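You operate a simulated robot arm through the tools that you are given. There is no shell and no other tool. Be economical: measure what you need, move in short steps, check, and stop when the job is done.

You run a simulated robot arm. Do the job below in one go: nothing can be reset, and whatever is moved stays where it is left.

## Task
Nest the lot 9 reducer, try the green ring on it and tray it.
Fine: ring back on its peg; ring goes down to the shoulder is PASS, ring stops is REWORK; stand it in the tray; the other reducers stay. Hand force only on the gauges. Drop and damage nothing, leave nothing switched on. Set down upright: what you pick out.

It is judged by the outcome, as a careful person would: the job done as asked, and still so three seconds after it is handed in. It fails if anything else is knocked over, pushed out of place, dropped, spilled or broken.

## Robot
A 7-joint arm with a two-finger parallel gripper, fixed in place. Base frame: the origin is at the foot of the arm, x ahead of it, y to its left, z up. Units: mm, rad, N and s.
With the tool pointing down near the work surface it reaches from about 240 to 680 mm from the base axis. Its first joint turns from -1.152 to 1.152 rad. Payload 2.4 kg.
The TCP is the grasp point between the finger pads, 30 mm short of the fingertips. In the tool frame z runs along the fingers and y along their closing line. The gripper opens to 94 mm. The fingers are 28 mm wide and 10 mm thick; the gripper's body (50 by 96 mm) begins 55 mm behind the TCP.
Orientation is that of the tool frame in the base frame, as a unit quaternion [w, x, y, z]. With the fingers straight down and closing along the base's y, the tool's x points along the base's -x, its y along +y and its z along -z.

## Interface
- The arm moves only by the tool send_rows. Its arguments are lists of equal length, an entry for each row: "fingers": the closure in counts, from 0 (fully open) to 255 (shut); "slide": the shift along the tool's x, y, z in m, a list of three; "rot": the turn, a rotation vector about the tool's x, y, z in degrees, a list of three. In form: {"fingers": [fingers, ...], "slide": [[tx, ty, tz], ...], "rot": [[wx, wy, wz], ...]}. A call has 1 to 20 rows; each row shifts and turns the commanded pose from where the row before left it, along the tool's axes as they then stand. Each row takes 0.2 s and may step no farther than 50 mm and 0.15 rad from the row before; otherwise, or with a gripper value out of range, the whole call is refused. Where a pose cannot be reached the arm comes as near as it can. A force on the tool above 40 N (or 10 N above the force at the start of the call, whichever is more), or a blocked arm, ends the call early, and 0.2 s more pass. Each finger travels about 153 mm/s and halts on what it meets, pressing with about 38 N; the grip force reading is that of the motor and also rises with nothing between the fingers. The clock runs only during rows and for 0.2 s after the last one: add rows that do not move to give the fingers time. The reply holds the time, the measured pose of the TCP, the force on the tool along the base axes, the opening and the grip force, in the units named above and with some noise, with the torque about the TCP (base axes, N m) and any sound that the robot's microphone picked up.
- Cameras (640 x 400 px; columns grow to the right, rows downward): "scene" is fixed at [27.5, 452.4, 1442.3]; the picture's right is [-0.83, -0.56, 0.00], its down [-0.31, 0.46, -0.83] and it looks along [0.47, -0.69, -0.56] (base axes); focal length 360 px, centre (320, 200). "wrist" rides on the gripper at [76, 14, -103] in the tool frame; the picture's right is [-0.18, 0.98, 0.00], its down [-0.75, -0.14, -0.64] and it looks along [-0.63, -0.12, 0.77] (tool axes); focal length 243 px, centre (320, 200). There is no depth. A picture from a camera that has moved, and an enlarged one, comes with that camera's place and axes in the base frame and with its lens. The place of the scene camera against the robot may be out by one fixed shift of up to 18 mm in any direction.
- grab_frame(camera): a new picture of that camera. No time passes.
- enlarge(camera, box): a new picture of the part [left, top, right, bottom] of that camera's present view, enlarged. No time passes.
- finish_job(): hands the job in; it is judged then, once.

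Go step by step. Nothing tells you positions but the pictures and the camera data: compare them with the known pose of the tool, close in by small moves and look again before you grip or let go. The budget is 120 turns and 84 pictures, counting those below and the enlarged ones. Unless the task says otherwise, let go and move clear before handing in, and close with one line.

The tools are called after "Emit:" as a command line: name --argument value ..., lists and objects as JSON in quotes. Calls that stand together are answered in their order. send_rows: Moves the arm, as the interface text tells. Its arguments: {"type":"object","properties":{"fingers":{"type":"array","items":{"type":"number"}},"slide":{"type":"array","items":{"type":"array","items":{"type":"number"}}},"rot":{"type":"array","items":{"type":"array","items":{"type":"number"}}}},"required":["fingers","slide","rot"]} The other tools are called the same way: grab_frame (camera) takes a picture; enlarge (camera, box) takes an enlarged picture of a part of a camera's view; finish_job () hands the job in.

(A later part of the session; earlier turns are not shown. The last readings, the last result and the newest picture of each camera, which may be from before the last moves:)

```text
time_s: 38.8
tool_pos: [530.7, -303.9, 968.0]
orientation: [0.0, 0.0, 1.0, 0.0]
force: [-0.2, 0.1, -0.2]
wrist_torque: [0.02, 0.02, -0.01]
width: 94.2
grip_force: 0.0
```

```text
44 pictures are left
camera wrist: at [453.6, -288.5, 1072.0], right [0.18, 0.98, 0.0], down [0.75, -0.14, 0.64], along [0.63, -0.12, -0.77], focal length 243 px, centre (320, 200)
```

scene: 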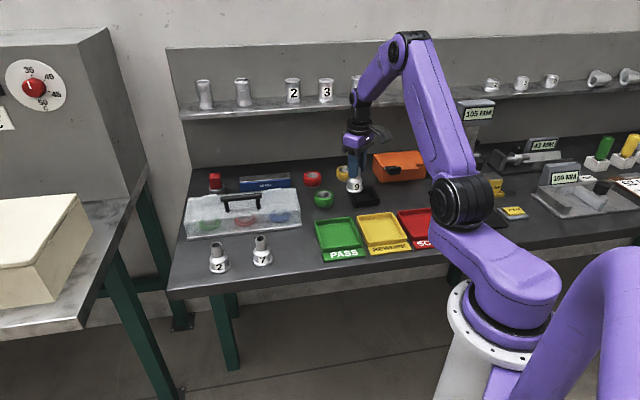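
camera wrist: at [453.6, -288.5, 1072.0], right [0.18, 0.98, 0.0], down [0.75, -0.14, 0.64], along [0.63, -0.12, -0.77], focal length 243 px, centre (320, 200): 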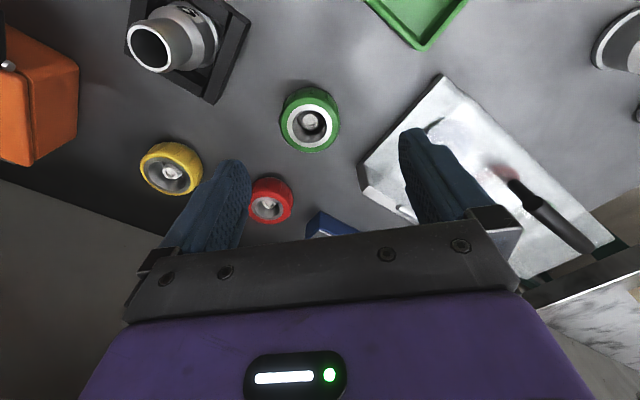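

Green ring at about (546,-317). Shift over it and lower for a closer check.

Emit:
send_rows --fingers '[0, 0, 0, 0]' --slide '[[-0.0155, -0.013, 0], [0, 0, 0.03], [0, 0, 0.028], [0, 0, 0]]' --rot '[[0, 0, 0], [0, 0, 0], [0, 0, 0], [0, 0, 0]]'

Emit:
grab_frame --camera "wrist"

Emit:
enlarge --camera "scene" --box '[290, 160, 370, 220]'

```text
time_s: 39.8
tool_pos: [542.9, -318.3, 913.4]
orientation: [0.001, 0.0, 1.0, 0.0]
force: [1.3, 0.8, -0.3]
wrist_torque: [-0.03, -0.01, 0.0]
width: 94.0
grip_force: 0.1
```

```text
43 pictures are left
camera wrist: at [467.7, -302.3, 1015.6], right [0.18, 0.98, 0.0], down [0.75, -0.14, 0.64], along [0.63, -0.12, -0.77], focal length 243 px, centre (320, 200)
```

wrist: 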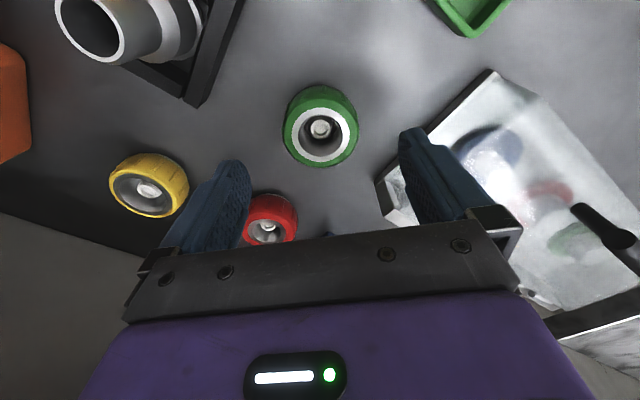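

```text
6.67 times, centred on (330, 190) of scene
camera zoom: at [27.5, 452.3, 1442.3], right [-0.83, -0.56, 0.0], down [-0.31, 0.46, -0.83], along [0.47, -0.69, -0.56], focal length 2398 px, centre (253, 267)
```

zoom: 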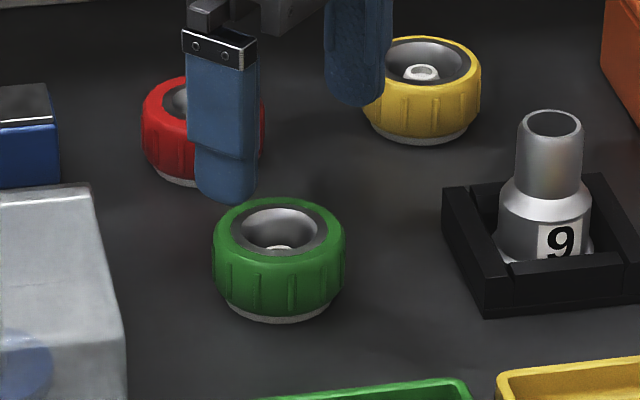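

Ring centre ≈(545,-317), top ≈842. Lower until the tips are just above its top, then re-check centring.

Emit:
send_rows --fingers '[0, 0, 0, 0]' --slide '[[-0.002, 0.001, 0], [0, 0, 0.02], [0, 0, 0.018], [0, 0, 0]]' --rot '[[0, 0, 0], [0, 0, 0], [0, 0, 0], [0, 0, 0]]'

Emit:
enlarge --camera "wrist" --box '[220, 80, 420, 220]'

Emit:
enlarge --camera "scene" --box '[290, 160, 370, 220]'

```text
time_s: 40.8
tool_pos: [545.8, -316.7, 874.6]
orientation: [0.0, 0.0, 1.0, 0.0]
force: [0.1, 0.5, -0.1]
wrist_torque: [-0.04, 0.01, -0.04]
width: 94.1
grip_force: 0.1
```

```text
2.86 times, centred on (320, 150) of wrist
camera zoom: at [468.8, -301.0, 976.2], right [0.18, 0.98, 0.0], down [0.75, -0.14, 0.64], along [0.63, -0.12, -0.77], focal length 693 px, centre (320, 343)
```

zoom: 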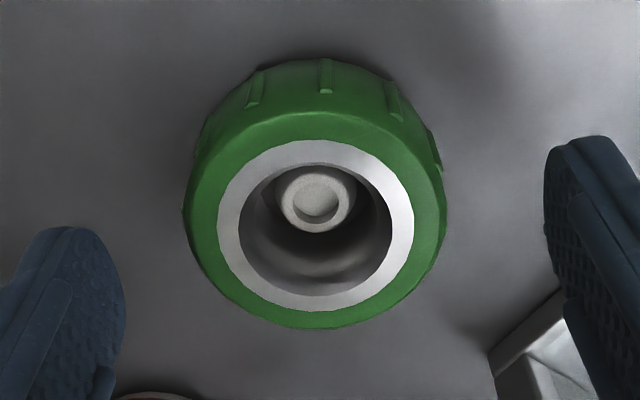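

```text
6.67 times, centred on (330, 190) of scene
camera zoom: at [27.5, 452.4, 1442.3], right [-0.83, -0.56, 0.0], down [-0.31, 0.46, -0.83], along [0.47, -0.69, -0.56], focal length 2398 px, centre (253, 267)
```

zoom: 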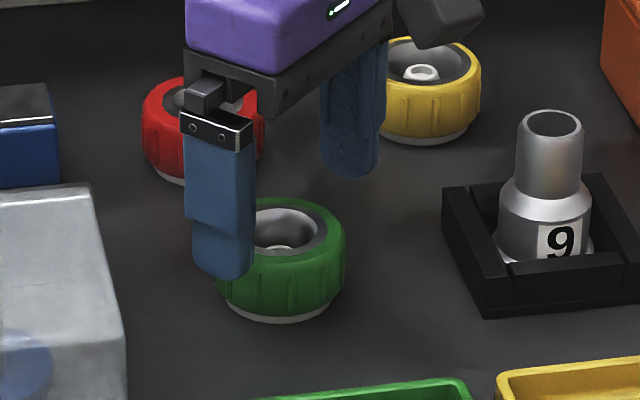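

Centred. Descend alongside the ring and close on it.

Emit:
send_rows --fingers '[0, 0, 0, 50, 80, 255, 255, 255, 255]' --slide '[[0, 0, 0.015], [0, 0, 0.014], [0, 0, 0], [0, 0, 0], [0, 0, 0], [0, 0, 0], [0, 0, 0], [0, 0, 0], [0, 0, 0]]' --rot '[[0, 0, 0], [0, 0, 0], [0, 0, 0], [0, 0, 0], [0, 0, 0], [0, 0, 0], [0, 0, 0], [0, 0, 0], [0, 0, 0]]'

Emit:
enlarge --camera "wrist" --box '[220, 80, 420, 240]'

Emit:
enlarge --camera "scene" --box '[290, 160, 370, 220]'

```text
time_s: 42.8
tool_pos: [545.2, -315.8, 844.6]
orientation: [0.001, 0.001, 1.0, 0.0]
force: [-0.3, 0.5, -0.2]
wrist_torque: [0.05, -0.08, 0.01]
width: 61.1
grip_force: 37.9
```

```text
2.50 times, centred on (320, 160) of wrist
camera zoom: at [468.6, -301.3, 947.0], right [0.18, 0.98, 0.0], down [0.75, -0.14, 0.64], along [0.63, -0.12, -0.77], focal length 606 px, centre (320, 300)
```

zoom: 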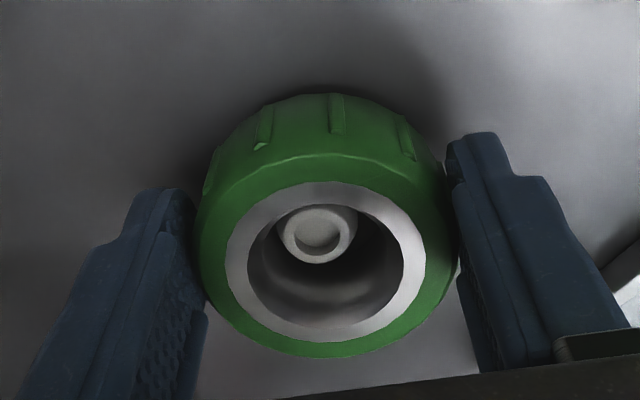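

```text
6.67 times, centred on (330, 190) of scene
camera zoom: at [27.5, 452.4, 1442.3], right [-0.83, -0.56, 0.0], down [-0.31, 0.46, -0.83], along [0.47, -0.69, -0.56], focal length 2398 px, centre (253, 267)
```

zoom: 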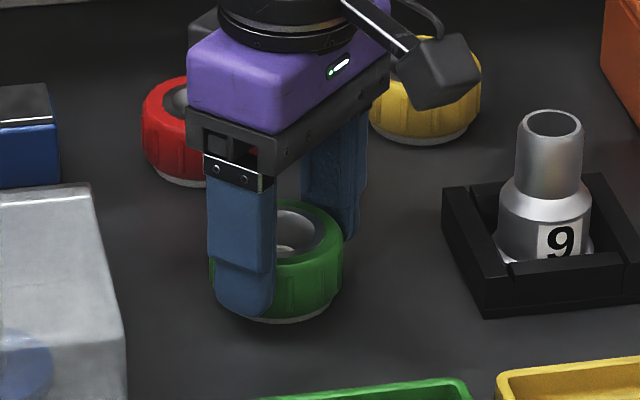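

Gripped at 61 mm; home pose ≈(545.2,-316,844.6). Lift slowly off the peg.

Emit:
send_rows --fingers '[255, 255, 255, 255, 255, 255, 255, 255, 255, 255, 255, 255, 255, 255, 255, 255, 255, 255, 255, 255]' --slide '[[0, 0, -0.001], [0, 0, -0.002], [0, 0, -0.003], [0, 0, -0.004], [0, 0, -0.005], [0, 0, -0.006], [0, 0, -0.006], [0, 0, -0.006], [0, 0, -0.006], [0, 0, -0.006], [0, 0, -0.006], [0, 0, -0.006], [0, 0, -0.006], [0, 0, -0.006], [0, 0, -0.006], [0, 0, -0.005], [0, 0, -0.004], [0, 0, -0.003], [0, 0, -0.002], [0, 0, 0]]' --rot '[[0, 0, 0], [0, 0, 0], [0, 0, 0], [0, 0, 0], [0, 0, 0], [0, 0, 0], [0, 0, 0], [0, 0, 0], [0, 0, 0], [0, 0, 0], [0, 0, 0], [0, 0, 0], [0, 0, 0], [0, 0, 0], [0, 0, 0], [0, 0, 0], [0, 0, 0], [0, 0, 0], [0, 0, 0], [0, 0, 0]]'

Emit:
enlarge --camera "wrist" --box '[220, 80, 420, 240]'

Emit:
enlarge --camera "scene" --box '[290, 150, 390, 220]'

```text
time_s: 47.0
tool_pos: [544.7, -315.9, 932.7]
orientation: [0.001, 0.0, 1.0, 0.0]
force: [0.7, 0.5, -1.7]
wrist_torque: [-0.01, 0.03, 0.0]
width: 61.3
grip_force: 37.5
```

```text
2.50 times, centred on (320, 160) of wrist
camera zoom: at [469.3, -301.4, 1036.0], right [0.18, 0.98, 0.0], down [0.75, -0.14, 0.64], along [0.63, -0.12, -0.77], focal length 606 px, centre (320, 300)
```

zoom: 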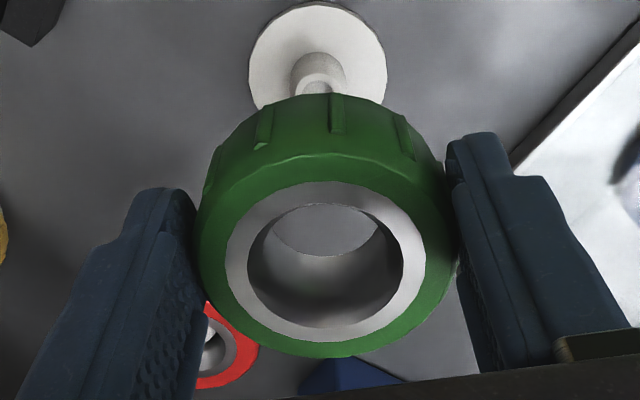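

```text
5.71 times, centred on (340, 185) of scene
camera zoom: at [27.6, 452.3, 1442.3], right [-0.83, -0.56, 0.0], down [-0.31, 0.46, -0.83], along [0.47, -0.69, -0.56], focal length 2056 px, centre (206, 286)
```

zoom: 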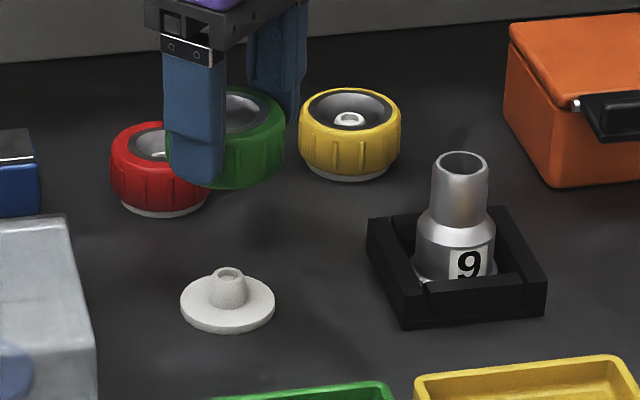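

Ring off cleanly. Now raise a bit and carry it over the reducer spigot at about (456.5,-408.3).

Emit:
send_rows --fingers '[255, 255, 255, 255, 255, 255, 255, 255, 255, 255, 255, 255, 255, 255, 255]' --slide '[[0, 0, -0.003], [0.001, -0.001, -0.004], [0.003, -0.003, -0.004], [0.005, -0.005, -0.003], [0.007, -0.007, 0], [0.009, -0.009, 0], [0.01, -0.01, 0], [0.01, -0.01, 0], [0.01, -0.01, 0], [0.01, -0.0105, 0], [0.009, -0.0105, 0], [0.007, -0.008, 0], [0.005, -0.006, 0], [0.0025, -0.0025, 0], [0, 0, 0]]' --rot '[[0, 0, 0], [0, 0, 0], [0, 0, 0], [0, 0, 0], [0, 0, 0], [0, 0, 0], [0, 0, 0], [0, 0, 0], [0, 0, 0], [0, 0, 0], [0, 0, 0], [0, 0, 0], [0, 0, 0], [0, 0, 0], [0, 0, 0]]'

Emit:
enlarge --camera "wrist" --box '[220, 80, 420, 240]'

Emit:
enlarge --camera "scene" --box '[330, 150, 400, 210]'

```text
time_s: 50.2
tool_pos: [456.1, -407.7, 947.0]
orientation: [0.0, 0.0, 1.0, 0.0]
force: [-0.1, 0.2, -2.9]
wrist_torque: [0.01, 0.0, 0.0]
width: 61.3
grip_force: 38.1
```

```text
2.50 times, centred on (320, 160) of wrist
camera zoom: at [380.3, -393.6, 1050.1], right [0.18, 0.98, 0.0], down [0.75, -0.14, 0.64], along [0.63, -0.12, -0.77], focal length 606 px, centre (320, 300)
```

zoom: 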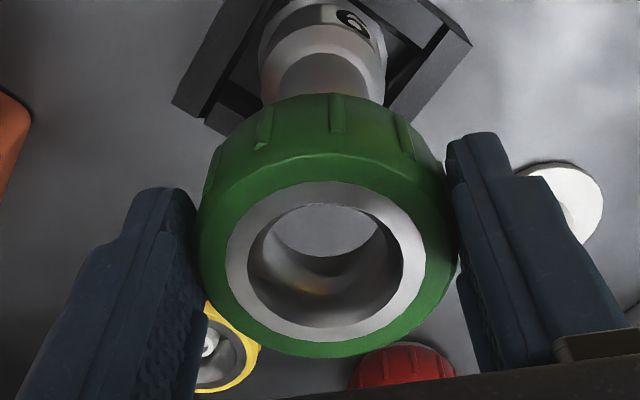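

```text
6.67 times, centred on (365, 180) of scene
camera zoom: at [27.6, 452.3, 1442.3], right [-0.83, -0.56, 0.0], down [-0.31, 0.46, -0.83], along [0.47, -0.69, -0.56], focal length 2398 px, centre (20, 333)
```

zoom: 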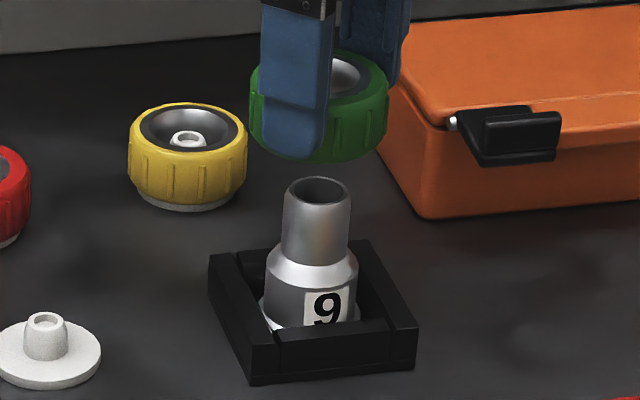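

Nearly aligned; the scene suggests about 2 mm toward −x. Nudge half of it and lower to just above the rim for another look.

Emit:
send_rows --fingers '[255, 255, 255, 255, 255, 255, 255, 255]' --slide '[[0.0013, -0.0005, 0.001], [0, 0, 0.002], [0, 0, 0.004], [0, 0, 0.004], [0, 0, 0.004], [0, 0, 0.003], [0, 0, 0.002], [0, 0, 0]]' --rot '[[0, 0, 0], [0, 0, 0], [0, 0, 0], [0, 0, 0], [0, 0, 0], [0, 0, 0], [0, 0, 0], [0, 0, 0]]'

Emit:
enlarge --camera "wrist" --box '[260, 110, 380, 210]'

Emit:
enlarge --camera "scene" --box '[340, 150, 390, 200]'

```text
time_s: 52.0
tool_pos: [455.0, -409.4, 927.1]
orientation: [0.0, 0.0, 1.0, 0.0]
force: [-0.5, -0.2, -2.1]
wrist_torque: [-0.02, 0.03, -0.02]
width: 61.3
grip_force: 38.1
```

```text
4.00 times, centred on (320, 160) of wrist
camera zoom: at [378.8, -394.2, 1029.7], right [0.18, 0.98, 0.0], down [0.75, -0.14, 0.64], along [0.63, -0.12, -0.77], focal length 970 px, centre (320, 360)
```

zoom: 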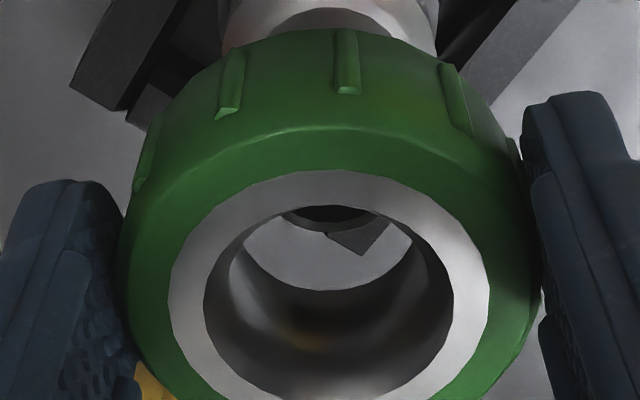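

```text
8.00 times, centred on (365, 175) of scene
camera zoom: at [27.6, 452.3, 1442.3], right [-0.83, -0.56, 0.0], down [-0.31, 0.46, -0.83], along [0.47, -0.69, -0.56], focal length 2878 px, centre (-40, 400)
```

zoom: 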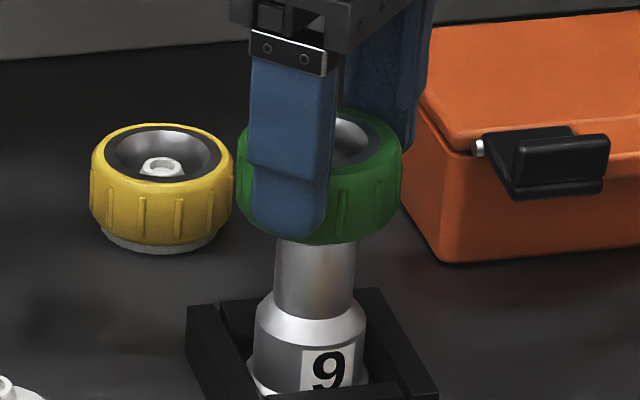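

Residual ~1 mm; nudge 0.8 mm more and lower gently, watching force.

Emit:
send_rows --fingers '[255, 255, 255, 255, 255, 255, 255, 255]' --slide '[[0.0008, 0.0003, 0.001], [0, 0, 0.0015], [0, 0, 0.0015], [0, 0, 0.0015], [0, 0, 0.0015], [0, 0, 0.0015], [0, 0, 0.001], [0, 0, 0]]' --rot '[[0, 0, 0], [0, 0, 0], [0, 0, 0], [0, 0, 0], [0, 0, 0], [0, 0, 0], [0, 0, 0], [0, 0, 0]]'

Emit:
enlarge --camera "wrist" --box '[260, 110, 380, 210]'

```text
time_s: 53.8
tool_pos: [454.2, -407.6, 917.1]
orientation: [0.0, 0.0, 1.0, 0.0]
force: [0.7, -0.4, -1.6]
wrist_torque: [0.0, 0.03, 0.01]
width: 61.5
grip_force: 38.2
```

```text
4.00 times, centred on (320, 160) of wrist
camera zoom: at [378.4, -393.1, 1019.9], right [0.18, 0.98, 0.0], down [0.75, -0.14, 0.64], along [0.63, -0.12, -0.77], focal length 970 px, centre (320, 360)
```

zoom: 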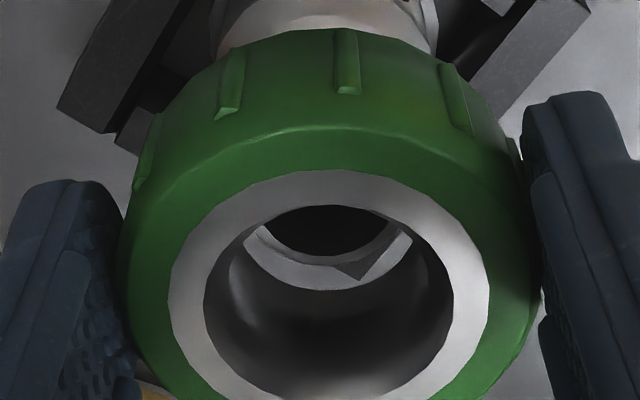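

The spigot rim is visible centred inside the bore. Continue lowering in small steps.

Emit:
send_rows --fingers '[255, 255, 255, 255, 255, 255]' --slide '[[0.0003, 0, 0.001], [0, 0, 0.0015], [0, 0, 0.0015], [0, 0, 0.0015], [0, 0, 0.0015], [0, 0, 0]]' --rot '[[0, 0, 0], [0, 0, 0], [0, 0, 0], [0, 0, 0], [0, 0, 0], [0, 0, 0]]'

Emit:
enlarge --camera "wrist" --box '[260, 110, 380, 210]'

Emit:
enlarge --camera "scene" --box '[340, 150, 390, 200]'

```text
time_s: 55.2
tool_pos: [454.1, -409.2, 910.5]
orientation: [0.0, 0.0, 1.0, 0.0]
force: [-3.1, 0.0, 4.3]
wrist_torque: [0.0, 0.1, 0.0]
width: 61.3
grip_force: 38.0
```

```text
4.00 times, centred on (320, 160) of wrist
camera zoom: at [378.1, -394.2, 1013.9], right [0.18, 0.98, 0.0], down [0.75, -0.14, 0.64], along [0.63, -0.12, -0.77], focal length 970 px, centre (320, 360)
```

zoom: 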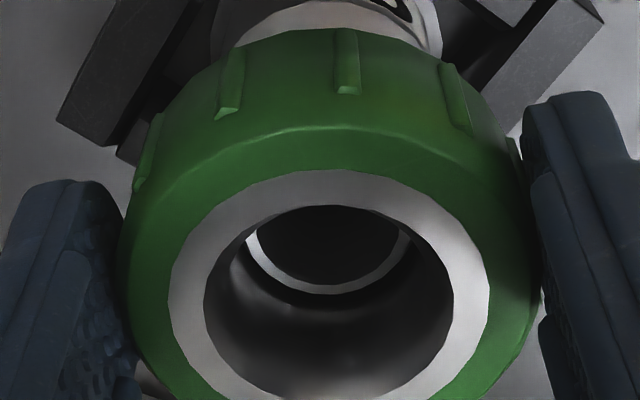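

```text
8.00 times, centred on (365, 175) of scene
camera zoom: at [27.4, 452.4, 1442.3], right [-0.83, -0.56, 0.0], down [-0.31, 0.46, -0.83], along [0.47, -0.69, -0.56], focal length 2878 px, centre (-40, 400)
```

zoom: 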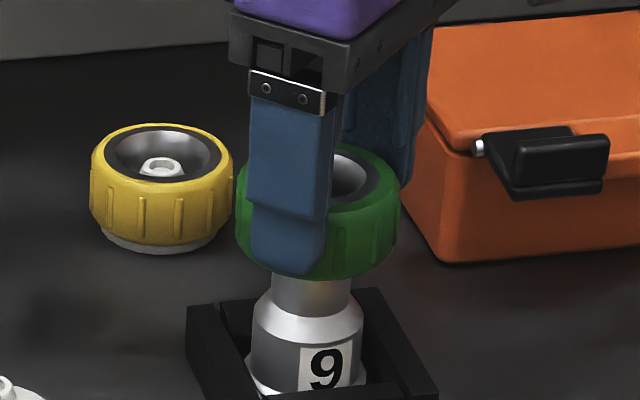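

Light contact with a push toward −x, so the ring is a touch too far +x. Shift 1 mm and see if the force relaxes.

Emit:
send_rows --fingers '[255, 255, 255]' --slide '[[0.0006, 0, 0], [0.0005, 0, 0], [0, 0, 0]]' --rot '[[0, 0, 0], [0, 0, 0], [0, 0, 0]]'

Emit:
send_rows --fingers '[255, 255, 255]' --slide '[[0, 0, 0.001], [0, 0, 0.001], [0, 0, 0]]' --rot '[[0, 0, 0], [0, 0, 0], [0, 0, 0]]'

```text
time_s: 56.0
tool_pos: [454.3, -409.7, 911.2]
orientation: [0.002, 0.001, 1.0, -0.001]
force: [2.6, -1.5, 9.2]
wrist_torque: [-0.09, -0.19, -0.03]
width: 61.1
grip_force: 38.2
```

```text
time_s: 56.8
tool_pos: [454.4, -410.1, 909.7]
orientation: [0.002, 0.0, 1.0, -0.002]
force: [2.1, 1.9, 29.4]
wrist_torque: [0.18, -0.34, -0.03]
width: 61.4
grip_force: 38.2
```

Resistance rose to 29 N, so I back off at once and look at how far the ring is on.

Emit:
send_rows --fingers '[255, 255, 255]' --slide '[[0, 0, -0.001], [0, 0, -0.001], [0, 0, 0]]' --rot '[[0, 0, 0], [0, 0, 0], [0, 0, 0]]'

Emit:
enlarge --camera "wrist" --box '[260, 110, 380, 210]'

Emit:
enlarge --camera "scene" --box '[350, 165, 385, 200]'

```text
time_s: 57.6
tool_pos: [452.9, -408.3, 910.1]
orientation: [-0.001, 0.0, 1.0, 0.0]
force: [6.1, -2.0, 13.1]
wrist_torque: [-0.14, -0.37, 0.0]
width: 61.3
grip_force: 38.2
```

```text
4.00 times, centred on (320, 160) of wrist
camera zoom: at [376.4, -393.7, 1013.0], right [0.18, 0.98, 0.0], down [0.75, -0.14, 0.64], along [0.63, -0.12, -0.77], focal length 970 px, centre (320, 360)
```

zoom: 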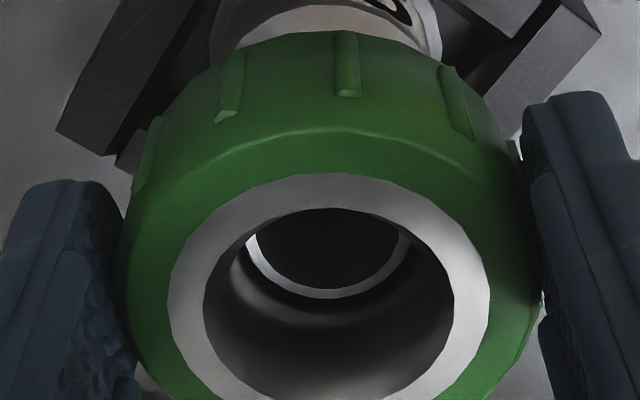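

```text
11.43 times, centred on (368, 182) of scene
camera zoom: at [27.5, 452.5, 1442.3], right [-0.83, -0.56, 0.0], down [-0.31, 0.46, -0.83], along [0.47, -0.69, -0.56], focal length 4112 px, centre (-223, 400)
```

zoom: 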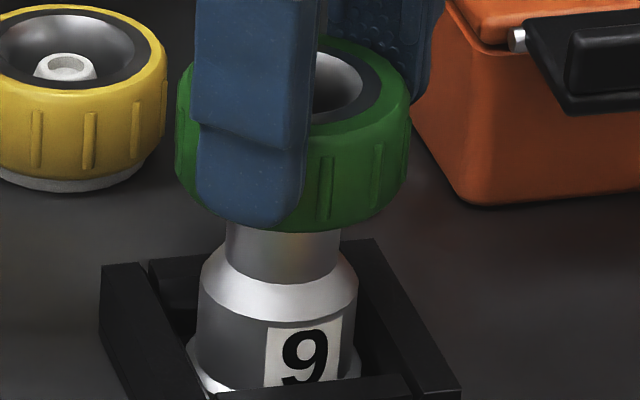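

The reaction (contact on the +x/−y side) says I over-corrected slightly. Back off, re-centre by (+0.6,−0.3), and try again gently.

Emit:
send_rows --fingers '[255, 255, 255, 255]' --slide '[[0, 0, -0.0015], [-0.0006, -0.0003, 0], [0, 0, 0], [0, 0, 0]]' --rot '[[0, 0, 0], [0, 0, 0], [0, 0, 0], [0, 0, 0]]'

Emit:
send_rows --fingers '[255, 255, 255]' --slide '[[0, 0, 0.001], [0, 0, 0.001], [0, 0, 0]]' --rot '[[0, 0, 0], [0, 0, 0], [0, 0, 0]]'

```text
time_s: 58.6
tool_pos: [451.8, -408.0, 912.7]
orientation: [-0.001, 0.0, 1.0, 0.001]
force: [-1.5, 0.5, -0.7]
wrist_torque: [-0.02, 0.02, 0.0]
width: 61.2
grip_force: 38.1
```

```text
time_s: 59.4
tool_pos: [451.8, -408.5, 910.1]
orientation: [0.0, 0.0, 1.0, 0.0]
force: [-4.6, 1.9, 8.0]
wrist_torque: [0.11, 0.18, 0.04]
width: 61.0
grip_force: 38.0
```

Contact flipped sides with just 0.6 mm, so it is close to centred. I'll go halfway and apply a light push with a tiny wobble, watching whether it drops.

Emit:
send_rows --fingers '[255, 255, 255]' --slide '[[0.0003, 0.00015, 0], [0, 0, 0.0007], [0, 0, 0]]' --rot '[[0, 0, 0], [0, 0, 0], [0, 0, 0]]'

Emit:
send_rows --fingers '[255, 255, 255]' --slide '[[0, 0.0004, 0], [0, 0, 0], [0, 0, 0]]' --rot '[[0, 0, 0], [0, 0, 0], [0, 0, 0]]'

Emit:
send_rows --fingers '[255, 255, 255]' --slide '[[0, -0.0008, 0], [0, 0, 0], [0, 0, 0]]' --rot '[[0, 0, 0], [0, 0, 0], [0, 0, 0]]'

```text
time_s: 60.2
tool_pos: [453.0, -408.8, 910.3]
orientation: [0.001, 0.001, 1.0, -0.001]
force: [-5.7, 1.9, 15.8]
wrist_torque: [-0.01, 0.08, 0.01]
width: 61.3
grip_force: 38.5
```

```text
time_s: 61.0
tool_pos: [453.5, -409.3, 910.5]
orientation: [0.001, 0.0, 1.0, 0.0]
force: [-1.9, -1.9, 14.6]
wrist_torque: [-0.13, -0.01, -0.03]
width: 61.1
grip_force: 38.1
```

```text
time_s: 61.8
tool_pos: [454.4, -408.7, 910.5]
orientation: [0.0, 0.0, 1.0, 0.0]
force: [-2.7, 2.3, 19.2]
wrist_torque: [0.09, 0.0, 0.02]
width: 60.9
grip_force: 38.3
```

Contact is now even all round (torques near zero), yet the ring stays at the same height. One last check: centre in x, and a gentle twist at the same light force.

Emit:
send_rows --fingers '[255, 255, 255, 255, 255]' --slide '[[0.0003, 0.0003, 0], [0, 0, 0], [0, 0, 0], [0, 0, 0], [0, 0, 0]]' --rot '[[0, 0, 0], [0, 0, 2], [0, 0, -4], [0, 0, 2], [0, 0, 0]]'

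Emit:
enlarge --camera "scene" --box '[350, 165, 385, 200]'

Emit:
enlarge --camera "wrist" --box '[290, 130, 350, 200]'

```text
time_s: 63.0
tool_pos: [454.2, -409.1, 911.0]
orientation: [0.0, 0.001, 1.0, 0.0]
force: [2.0, -1.5, 14.4]
wrist_torque: [-0.01, -0.18, 0.03]
width: 61.3
grip_force: 37.8
```

```text
11.43 times, centred on (368, 182) of scene
camera zoom: at [27.3, 452.5, 1442.3], right [-0.83, -0.56, 0.0], down [-0.31, 0.46, -0.83], along [0.47, -0.69, -0.56], focal length 4112 px, centre (-223, 400)
```

zoom: 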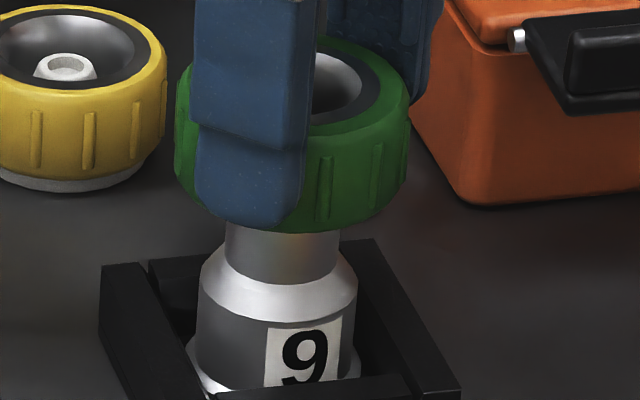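

```text
5.71 times, centred on (320, 165) of wrist
camera zoom: at [376.4, -393.4, 1012.7], right [0.19, 0.98, 0.0], down [0.75, -0.14, 0.64], along [0.63, -0.12, -0.77], focal length 1386 px, centre (320, 400)
```

zoom: 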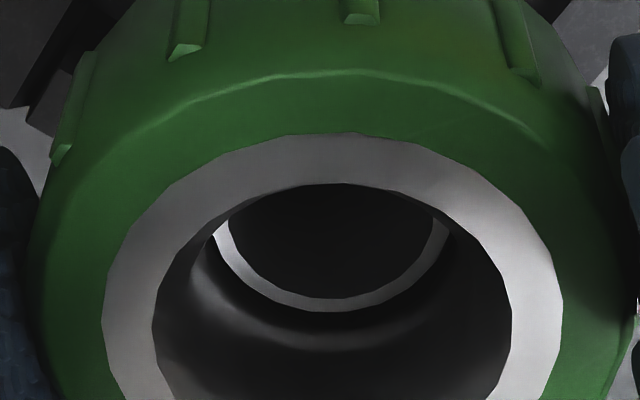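

The ring is evenly seated on the spigot's top taper all round, centred, and stops some 25 mm above the shoulder: REWORK. Now lift the ring off gently.

Emit:
send_rows --fingers '[255, 255, 255, 255, 255, 255, 255, 255, 255, 255, 255, 255]' --slide '[[0, 0, -0.001], [0, 0, -0.001], [0, 0, -0.0015], [0, 0, -0.002], [0, 0, -0.002], [0, 0, -0.003], [0, 0, -0.004], [0, 0, -0.005], [0, 0, -0.005], [0, 0, -0.004], [0, 0, -0.002], [0, 0, 0]]' --rot '[[0, 0, 0], [0, 0, 0], [0, 0, 0], [0, 0, 0], [0, 0, 0], [0, 0, 0], [0, 0, 0], [0, 0, 0], [0, 0, 0], [0, 0, 0], [0, 0, 0], [0, 0, 0]]'

Emit:
enlarge --camera "scene" --box '[310, 150, 400, 220]'

```text
time_s: 65.6
tool_pos: [452.5, -410.3, 939.2]
orientation: [0.001, -0.001, 1.0, 0.001]
force: [0.6, 0.5, -3.3]
wrist_torque: [0.01, 0.01, 0.01]
width: 61.2
grip_force: 37.5
```

```text
5.71 times, centred on (355, 185) of scene
camera zoom: at [27.6, 452.3, 1442.3], right [-0.83, -0.56, 0.0], down [-0.31, 0.46, -0.83], along [0.47, -0.69, -0.56], focal length 2056 px, centre (120, 286)
```

zoom: 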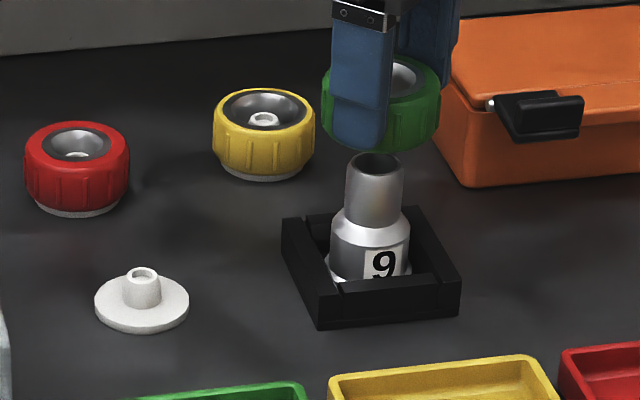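

Reducer stayed seated. Carry the ring back by reversing the exact commanded shifts (+92, +93).

Emit:
send_rows --fingers '[255, 255, 255, 255, 255, 255, 255, 255, 255, 255, 255, 255, 255, 255]' --slide '[[-0.002, 0.002, 0], [-0.004, 0.004, 0], [-0.006, 0.006, 0], [-0.008, 0.008, 0], [-0.01, 0.01, 0], [-0.011, 0.011, 0], [-0.011, 0.011, 0], [-0.011, 0.011, 0], [-0.01, 0.01, 0], [-0.008, 0.008, 0], [-0.006, 0.006, 0], [-0.004, 0.004, 0], [-0.001, 0.00195, 0], [0, 0, 0]]' --rot '[[0, 0, 0], [0, 0, 0], [0, 0, 0], [0, 0, 0], [0, 0, 0], [0, 0, 0], [0, 0, 0], [0, 0, 0], [0, 0, 0], [0, 0, 0], [0, 0, 0], [0, 0, 0], [0, 0, 0], [0, 0, 0]]'

Emit:
send_rows --fingers '[255, 255, 255, 255, 255, 255, 255, 255, 255, 255, 255, 255, 255, 255, 255, 255]' --slide '[[0, 0, 0.001], [0, 0, 0.002], [0, 0, 0.004], [0, 0, 0.006], [0, 0, 0.006], [0, 0, 0.006], [0, 0, 0.006], [0, 0, 0.006], [0, 0, 0.006], [0, 0, 0.006], [0, 0, 0.006], [0, 0, 0.005], [0, 0, 0.004], [0, 0, 0.003], [0, 0, 0.001], [0, 0, 0]]' --rot '[[0, 0, 0], [0, 0, 0], [0, 0, 0], [0, 0, 0], [0, 0, 0], [0, 0, 0], [0, 0, 0], [0, 0, 0], [0, 0, 0], [0, 0, 0], [0, 0, 0], [0, 0, 0], [0, 0, 0], [0, 0, 0], [0, 0, 0], [0, 0, 0]]'

Emit:
enlarge --camera "wrist" --box '[220, 80, 420, 240]'

Emit:
enlarge --camera "scene" --box '[300, 165, 360, 215]'

```text
time_s: 68.6
tool_pos: [546.0, -316.1, 940.6]
orientation: [0.0, 0.0, 1.0, -0.001]
force: [1.1, 0.1, -2.5]
wrist_torque: [0.0, -0.05, -0.01]
width: 61.1
grip_force: 38.1
```

```text
time_s: 72.0
tool_pos: [545.3, -316.6, 872.1]
orientation: [-0.001, 0.0, 1.0, 0.0]
force: [-0.7, 0.0, -2.8]
wrist_torque: [0.0, 0.01, -0.02]
width: 61.3
grip_force: 37.9
```

```text
2.50 times, centred on (320, 160) of wrist
camera zoom: at [468.9, -301.3, 974.2], right [0.18, 0.98, 0.0], down [0.75, -0.14, 0.64], along [0.63, -0.12, -0.77], focal length 606 px, centre (320, 300)
```

zoom: 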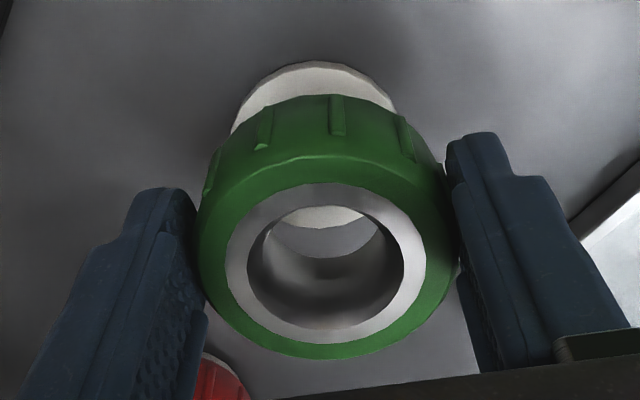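

```text
8.00 times, centred on (330, 190) of scene
camera zoom: at [27.6, 452.3, 1442.3], right [-0.83, -0.56, 0.0], down [-0.31, 0.46, -0.83], along [0.47, -0.69, -0.56], focal length 2878 px, centre (240, 280)
```

zoom: 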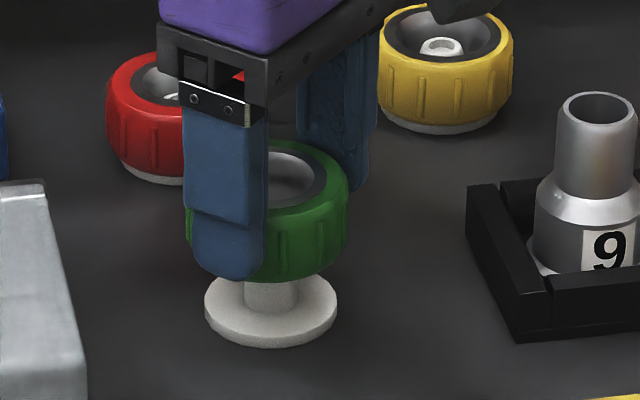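

Aligned with the peg. Lower to home height, last bit slowly.

Emit:
send_rows --fingers '[255, 255, 255, 255, 255, 255, 255, 255, 255, 255, 255]' --slide '[[0, 0, 0.002], [0, 0, 0.003], [0, 0, 0.004], [0, 0, 0.004], [0, 0, 0.004], [0, 0, 0.003], [0, 0, 0.002], [0, 0, 0.002], [0, 0, 0.001], [0, 0, 0.001], [0, 0, 0]]' --rot '[[0, 0, 0], [0, 0, 0], [0, 0, 0], [0, 0, 0], [0, 0, 0], [0, 0, 0], [0, 0, 0], [0, 0, 0], [0, 0, 0], [0, 0, 0], [0, 0, 0]]'

Emit:
send_rows --fingers '[255, 255, 255]' --slide '[[0, 0, 0.0008], [0, 0, 0.0006], [0, 0, 0]]' --rot '[[0, 0, 0], [0, 0, 0], [0, 0, 0]]'

```text
time_s: 74.4
tool_pos: [544.9, -316.6, 845.5]
orientation: [-0.001, 0.0, 1.0, 0.0]
force: [0.0, -0.7, -2.7]
wrist_torque: [-0.01, 0.02, 0.0]
width: 61.2
grip_force: 37.5
```

```text
time_s: 75.2
tool_pos: [545.2, -315.9, 844.4]
orientation: [0.0, 0.0, 1.0, 0.0]
force: [0.0, -1.0, -2.3]
wrist_torque: [0.03, -0.02, 0.01]
width: 61.3
grip_force: 37.9
```

Not yet touching; the ring may have shifted slightly up in the fingers. Continue in 0.7 mm steps.

Emit:
send_rows --fingers '[255, 255, 255]' --slide '[[0, 0, 0.0007], [0, 0, 0.0005], [0, 0, 0]]' --rot '[[0, 0, 0], [0, 0, 0], [0, 0, 0]]'

Emit:
enlarge --camera "scene" --box '[305, 175, 345, 215]'

```text
time_s: 76.0
tool_pos: [545.2, -316.0, 843.4]
orientation: [0.001, -0.001, 1.0, 0.0]
force: [-2.5, 1.5, 9.1]
wrist_torque: [0.25, 0.09, 0.05]
width: 61.3
grip_force: 38.2
```

```text
10.00 times, centred on (325, 195) of scene
camera zoom: at [27.3, 452.5, 1442.3], right [-0.83, -0.56, 0.0], down [-0.31, 0.46, -0.83], along [0.47, -0.69, -0.56], focal length 3598 px, centre (270, 250)
```

zoom: 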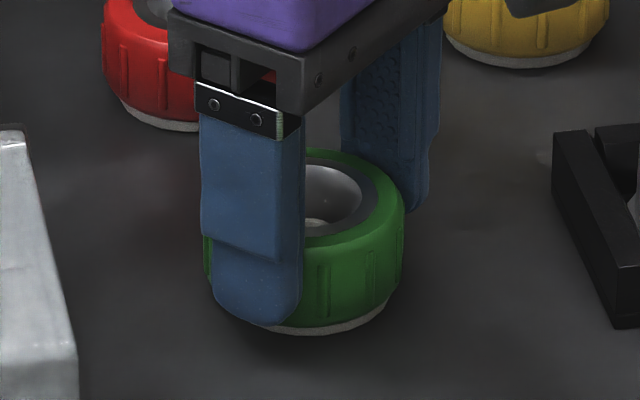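

Contact felt and the ring is down on its base. Relax slightly, open, and rise.

Emit:
send_rows --fingers '[255, 80, 60, 0, 0, 0, 0, 0, 0]' --slide '[[0, 0, -0.0005], [0, 0, 0], [0, 0, 0], [0, 0, 0], [0, 0, 0], [0, 0, -0.01], [0, 0, -0.04], [0, 0, -0.045], [0, 0, 0]]' --rot '[[0, 0, 0], [0, 0, 0], [0, 0, 0], [0, 0, 0], [0, 0, 0], [0, 0, 0], [0, 0, 0], [0, 0, 0], [0, 0, 0]]'

Emit:
enlarge --camera "scene" --box '[290, 150, 400, 220]'

Emit:
grab_frame --camera "wrist"

```text
time_s: 78.0
tool_pos: [544.6, -317.6, 939.8]
orientation: [0.0, 0.0, 1.0, 0.0]
force: [-0.2, -0.7, 0.1]
wrist_torque: [0.02, 0.0, 0.0]
width: 94.2
grip_force: 0.1
```

```text
5.71 times, centred on (345, 185) of scene
camera zoom: at [27.5, 452.4, 1442.3], right [-0.83, -0.56, 0.0], down [-0.31, 0.46, -0.83], along [0.47, -0.69, -0.56], focal length 2056 px, centre (177, 286)
```

zoom: 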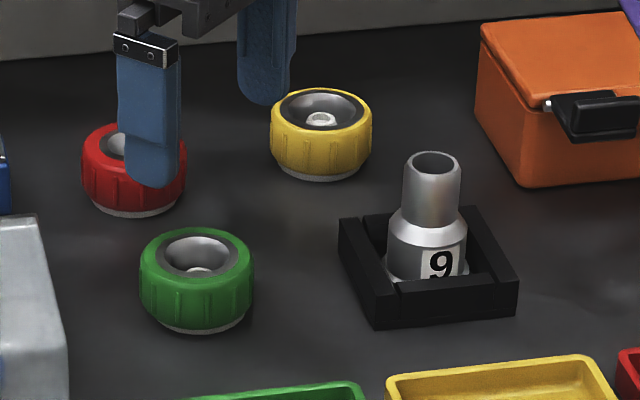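

```text
19 pictures are left
camera wrist: at [468.8, -302.4, 1042.1], right [0.18, 0.98, 0.0], down [0.75, -0.14, 0.64], along [0.63, -0.12, -0.77], focal length 243 px, centre (320, 200)
```

wrist: 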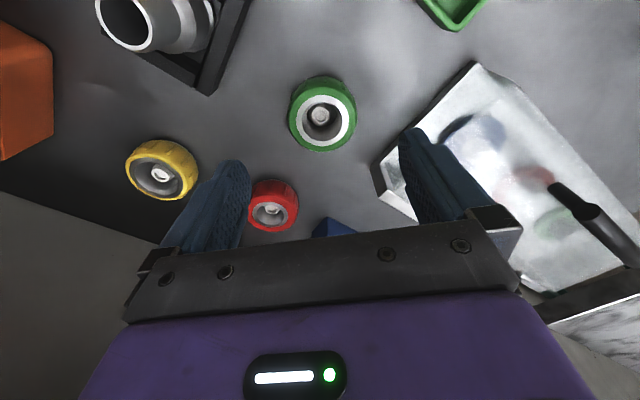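

Green ring is back on its peg. Now return to the reducer: shift (−91.7,−92.1) open, staying above the rim.

Emit:
send_rows --fingers '[0, 0, 0, 0, 0, 0]' --slide '[[0, 0, -0.02], [0.0317, -0.0321, 0], [0.03, -0.03, 0], [0.03, -0.03, 0], [0, 0, 0.02], [0, 0, 0]]' --rot '[[0, 0, 0], [0, 0, 0], [0, 0, 0], [0, 0, 0], [0, 0, 0], [0, 0, 0]]'

Emit:
enlarge --camera "wrist" --box '[220, 60, 420, 220]'

```text
time_s: 79.4
tool_pos: [453.4, -410.5, 939.6]
orientation: [0.0, -0.001, 1.0, 0.0]
force: [-0.3, 0.0, -1.7]
wrist_torque: [-0.02, 0.01, 0.02]
width: 93.9
grip_force: 0.1
```

```text
2.50 times, centred on (320, 140) of wrist
camera zoom: at [376.6, -395.0, 1042.6], right [0.18, 0.98, 0.0], down [0.75, -0.14, 0.64], along [0.63, -0.12, -0.77], focal length 606 px, centre (320, 350)
```

zoom: 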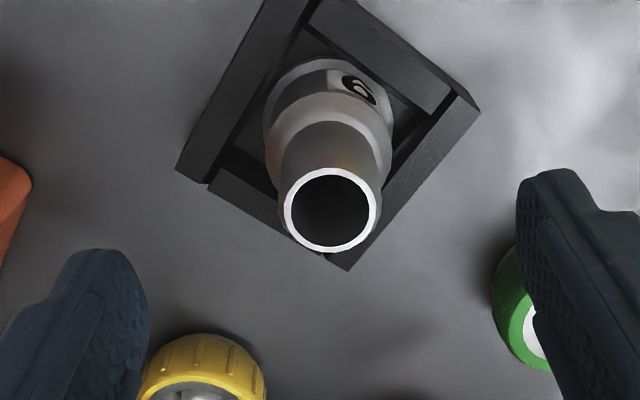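

Centred to about 2 mm. Adjust y +1.5, descend to the spigot grip height and close.

Emit:
send_rows --fingers '[0, 0, 0, 0, 120, 200, 255, 255, 255, 255]' --slide '[[-0.0005, 0.0015, 0.02], [0, 0, 0.02], [0, 0, 0.011], [0, 0, 0], [0, 0, 0], [0, 0, 0], [0, 0, 0], [0, 0, 0], [0, 0, 0], [0, 0, 0]]' --rot '[[0, 0, 0], [0, 0, 0], [0, 0, 0], [0, 0, 0], [0, 0, 0], [0, 0, 0], [0, 0, 0], [0, 0, 0], [0, 0, 0], [0, 0, 0]]'

Emit:
send_rows --fingers '[255, 255, 255, 255]' --slide '[[0, 0, -0.001], [0, 0, -0.001], [0, 0, -0.001], [0, 0, 0]]' --rot '[[0, 0, 0], [0, 0, 0], [0, 0, 0], [0, 0, 0]]'

Emit:
enlarge --camera "scene" --box '[340, 165, 390, 210]'

```text
time_s: 81.6
tool_pos: [453.9, -407.6, 888.3]
orientation: [0.001, 0.0, 1.0, 0.0]
force: [0.3, -0.3, 1.1]
wrist_torque: [-0.07, -0.08, 0.02]
width: 30.1
grip_force: 37.9
```

```text
time_s: 82.6
tool_pos: [454.6, -407.8, 891.1]
orientation: [0.001, 0.0, 1.0, 0.0]
force: [-0.1, -5.9, -4.8]
wrist_torque: [-0.39, -0.01, 0.01]
width: 30.3
grip_force: 38.2
```

```text
8.89 times, centred on (365, 188) of scene
camera zoom: at [27.6, 452.2, 1442.4], right [-0.83, -0.56, 0.0], down [-0.31, 0.46, -0.83], along [0.47, -0.69, -0.56], focal length 3198 px, centre (-80, 311)
```

zoom: 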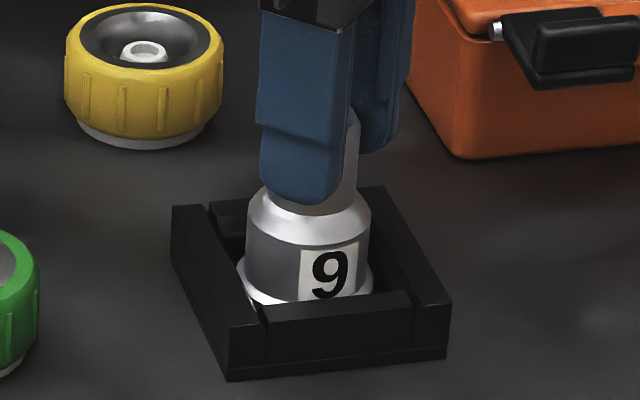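

Slight side load (−y) from a nest wall; relieve 1 mm and lift slowly.

Emit:
send_rows --fingers '[255, 255, 255]' --slide '[[0, -0.0007, 0], [0, -0.0005, 0], [0, 0, 0]]' --rot '[[0, 0, 0], [0, 0, 0], [0, 0, 0]]'

Emit:
send_rows --fingers '[255, 255, 255, 255, 255, 255]' --slide '[[0, 0, -0.001], [0, 0, -0.002], [0, 0, -0.002], [0, 0, -0.002], [0, 0, -0.001], [0, 0, 0]]' --rot '[[0, 0, 0], [0, 0, 0], [0, 0, 0], [0, 0, 0], [0, 0, 0], [0, 0, 0]]'

```text
time_s: 83.4
tool_pos: [453.9, -407.7, 891.6]
orientation: [0.0, 0.0, 1.0, 0.001]
force: [-0.3, -3.0, -1.4]
wrist_torque: [-0.13, 0.08, -0.01]
width: 30.3
grip_force: 38.3
```

```text
time_s: 84.8
tool_pos: [453.7, -406.4, 898.8]
orientation: [0.0, 0.0, 1.0, 0.0]
force: [-0.8, -2.3, -4.0]
wrist_torque: [-0.18, 0.05, 0.03]
width: 30.2
grip_force: 38.2
```

Still a small −y load; relieve another 1 mm and continue up slowly.

Emit:
send_rows --fingers '[255, 255, 255, 255, 255, 255, 255, 255, 255, 255, 255, 255, 255, 255, 255, 255, 255]' --slide '[[0, -0.001, 0], [0, 0, -0.001], [0, 0, -0.002], [0, 0, -0.002], [0, 0, -0.003], [0, 0, -0.004], [0, 0, -0.005], [0, 0, -0.005], [0, 0, -0.005], [0, 0, -0.005], [0, 0, -0.005], [0, 0, -0.005], [0, 0, -0.004], [0, 0, -0.003], [0, 0, -0.002], [0, 0, -0.001], [0, 0, 0]]' --rot '[[0, 0, 0], [0, 0, 0], [0, 0, 0], [0, 0, 0], [0, 0, 0], [0, 0, 0], [0, 0, 0], [0, 0, 0], [0, 0, 0], [0, 0, 0], [0, 0, 0], [0, 0, 0], [0, 0, 0], [0, 0, 0], [0, 0, 0], [0, 0, 0], [0, 0, 0]]'

Emit:
grab_frame --camera "wrist"

Emit:
enlarge --camera "scene" --box '[330, 150, 460, 260]'

```text
time_s: 88.4
tool_pos: [454.7, -409.2, 951.7]
orientation: [0.0, 0.001, 1.0, 0.0]
force: [-0.5, -0.7, -2.2]
wrist_torque: [-0.01, 0.05, 0.02]
width: 30.0
grip_force: 37.7
```

```text
16 pictures are left
camera wrist: at [378.2, -393.9, 1053.8], right [0.18, 0.98, 0.0], down [0.75, -0.14, 0.64], along [0.63, -0.12, -0.77], focal length 243 px, centre (320, 200)
```

wrist: 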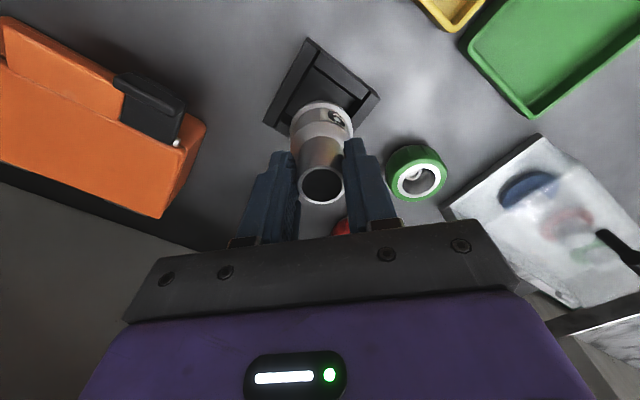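

```text
3.64 times, centred on (395, 205) of scene
camera zoom: at [27.6, 452.3, 1442.3], right [-0.83, -0.56, 0.0], down [-0.31, 0.46, -0.83], along [0.47, -0.69, -0.56], focal length 1308 px, centre (47, 182)
```

zoom: 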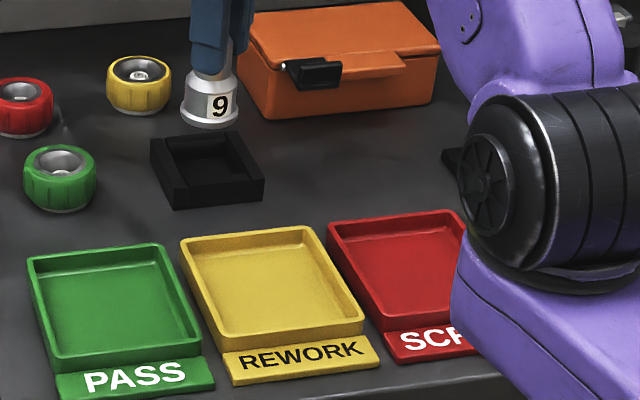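

Reducer is out and held. Carry it slowly toward the REWORK tray near (331,−295).

Emit:
send_rows --fingers '[255, 255, 255, 255, 255, 255, 255, 255, 255, 255, 255, 255, 255, 255, 255, 255, 255, 255]' --slide '[[0.001, 0.001, 0], [0.003, 0.003, 0], [0.005, 0.005, 0], [0.007, 0.007, 0], [0.009, 0.008, 0], [0.01, 0.009, 0], [0.01, 0.009, 0], [0.01, 0.009, 0], [0.01, 0.009, 0], [0.01, 0.009, 0], [0.01, 0.009, 0], [0.01, 0.009, 0], [0.009, 0.008, 0], [0.008, 0.007, 0], [0.006, 0.006, 0], [0.004, 0.004, 0], [0.002, 0.002, 0], [0, 0, 0]]' --rot '[[0, 0, 0], [0, 0, 0], [0, 0, 0], [0, 0, 0], [0, 0, 0], [0, 0, 0], [0, 0, 0], [0, 0, 0], [0, 0, 0], [0, 0, 0], [0, 0, 0], [0, 0, 0], [0, 0, 0], [0, 0, 0], [0, 0, 0], [0, 0, 0], [0, 0, 0], [0, 0, 0]]'

Emit:
grab_frame --camera "wrist"

Emit:
enlarge --camera "scene" --box '[330, 160, 450, 260]'

```text
time_s: 92.2
tool_pos: [330.5, -294.1, 950.7]
orientation: [0.0, 0.001, 1.0, -0.001]
force: [0.2, 0.7, -1.9]
wrist_torque: [0.0, 0.0, -0.02]
width: 30.1
grip_force: 38.2
```

```text
14 pictures are left
camera wrist: at [254.2, -279.2, 1053.5], right [0.18, 0.98, 0.0], down [0.75, -0.14, 0.64], along [0.63, -0.12, -0.77], focal length 243 px, centre (320, 200)
```

wrist: 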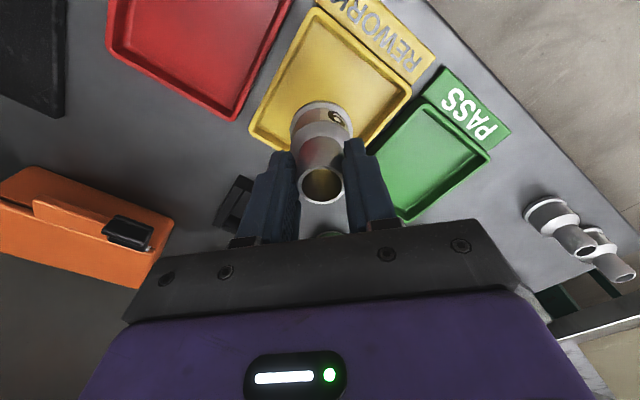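

```text
4.00 times, centred on (390, 210) of scene
camera zoom: at [27.6, 452.3, 1442.3], right [-0.83, -0.56, 0.0], down [-0.31, 0.46, -0.83], along [0.47, -0.69, -0.56], focal length 1439 px, centre (40, 160)
```

zoom: 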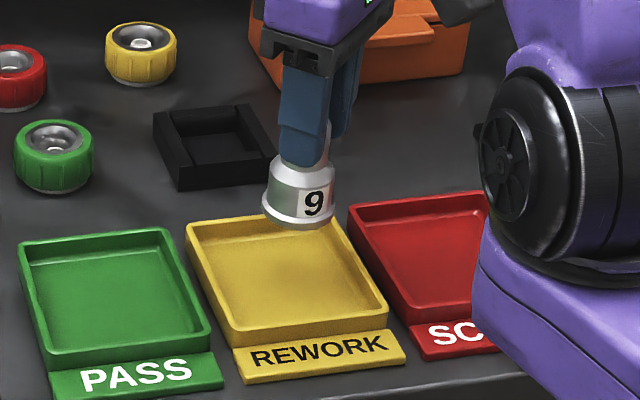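

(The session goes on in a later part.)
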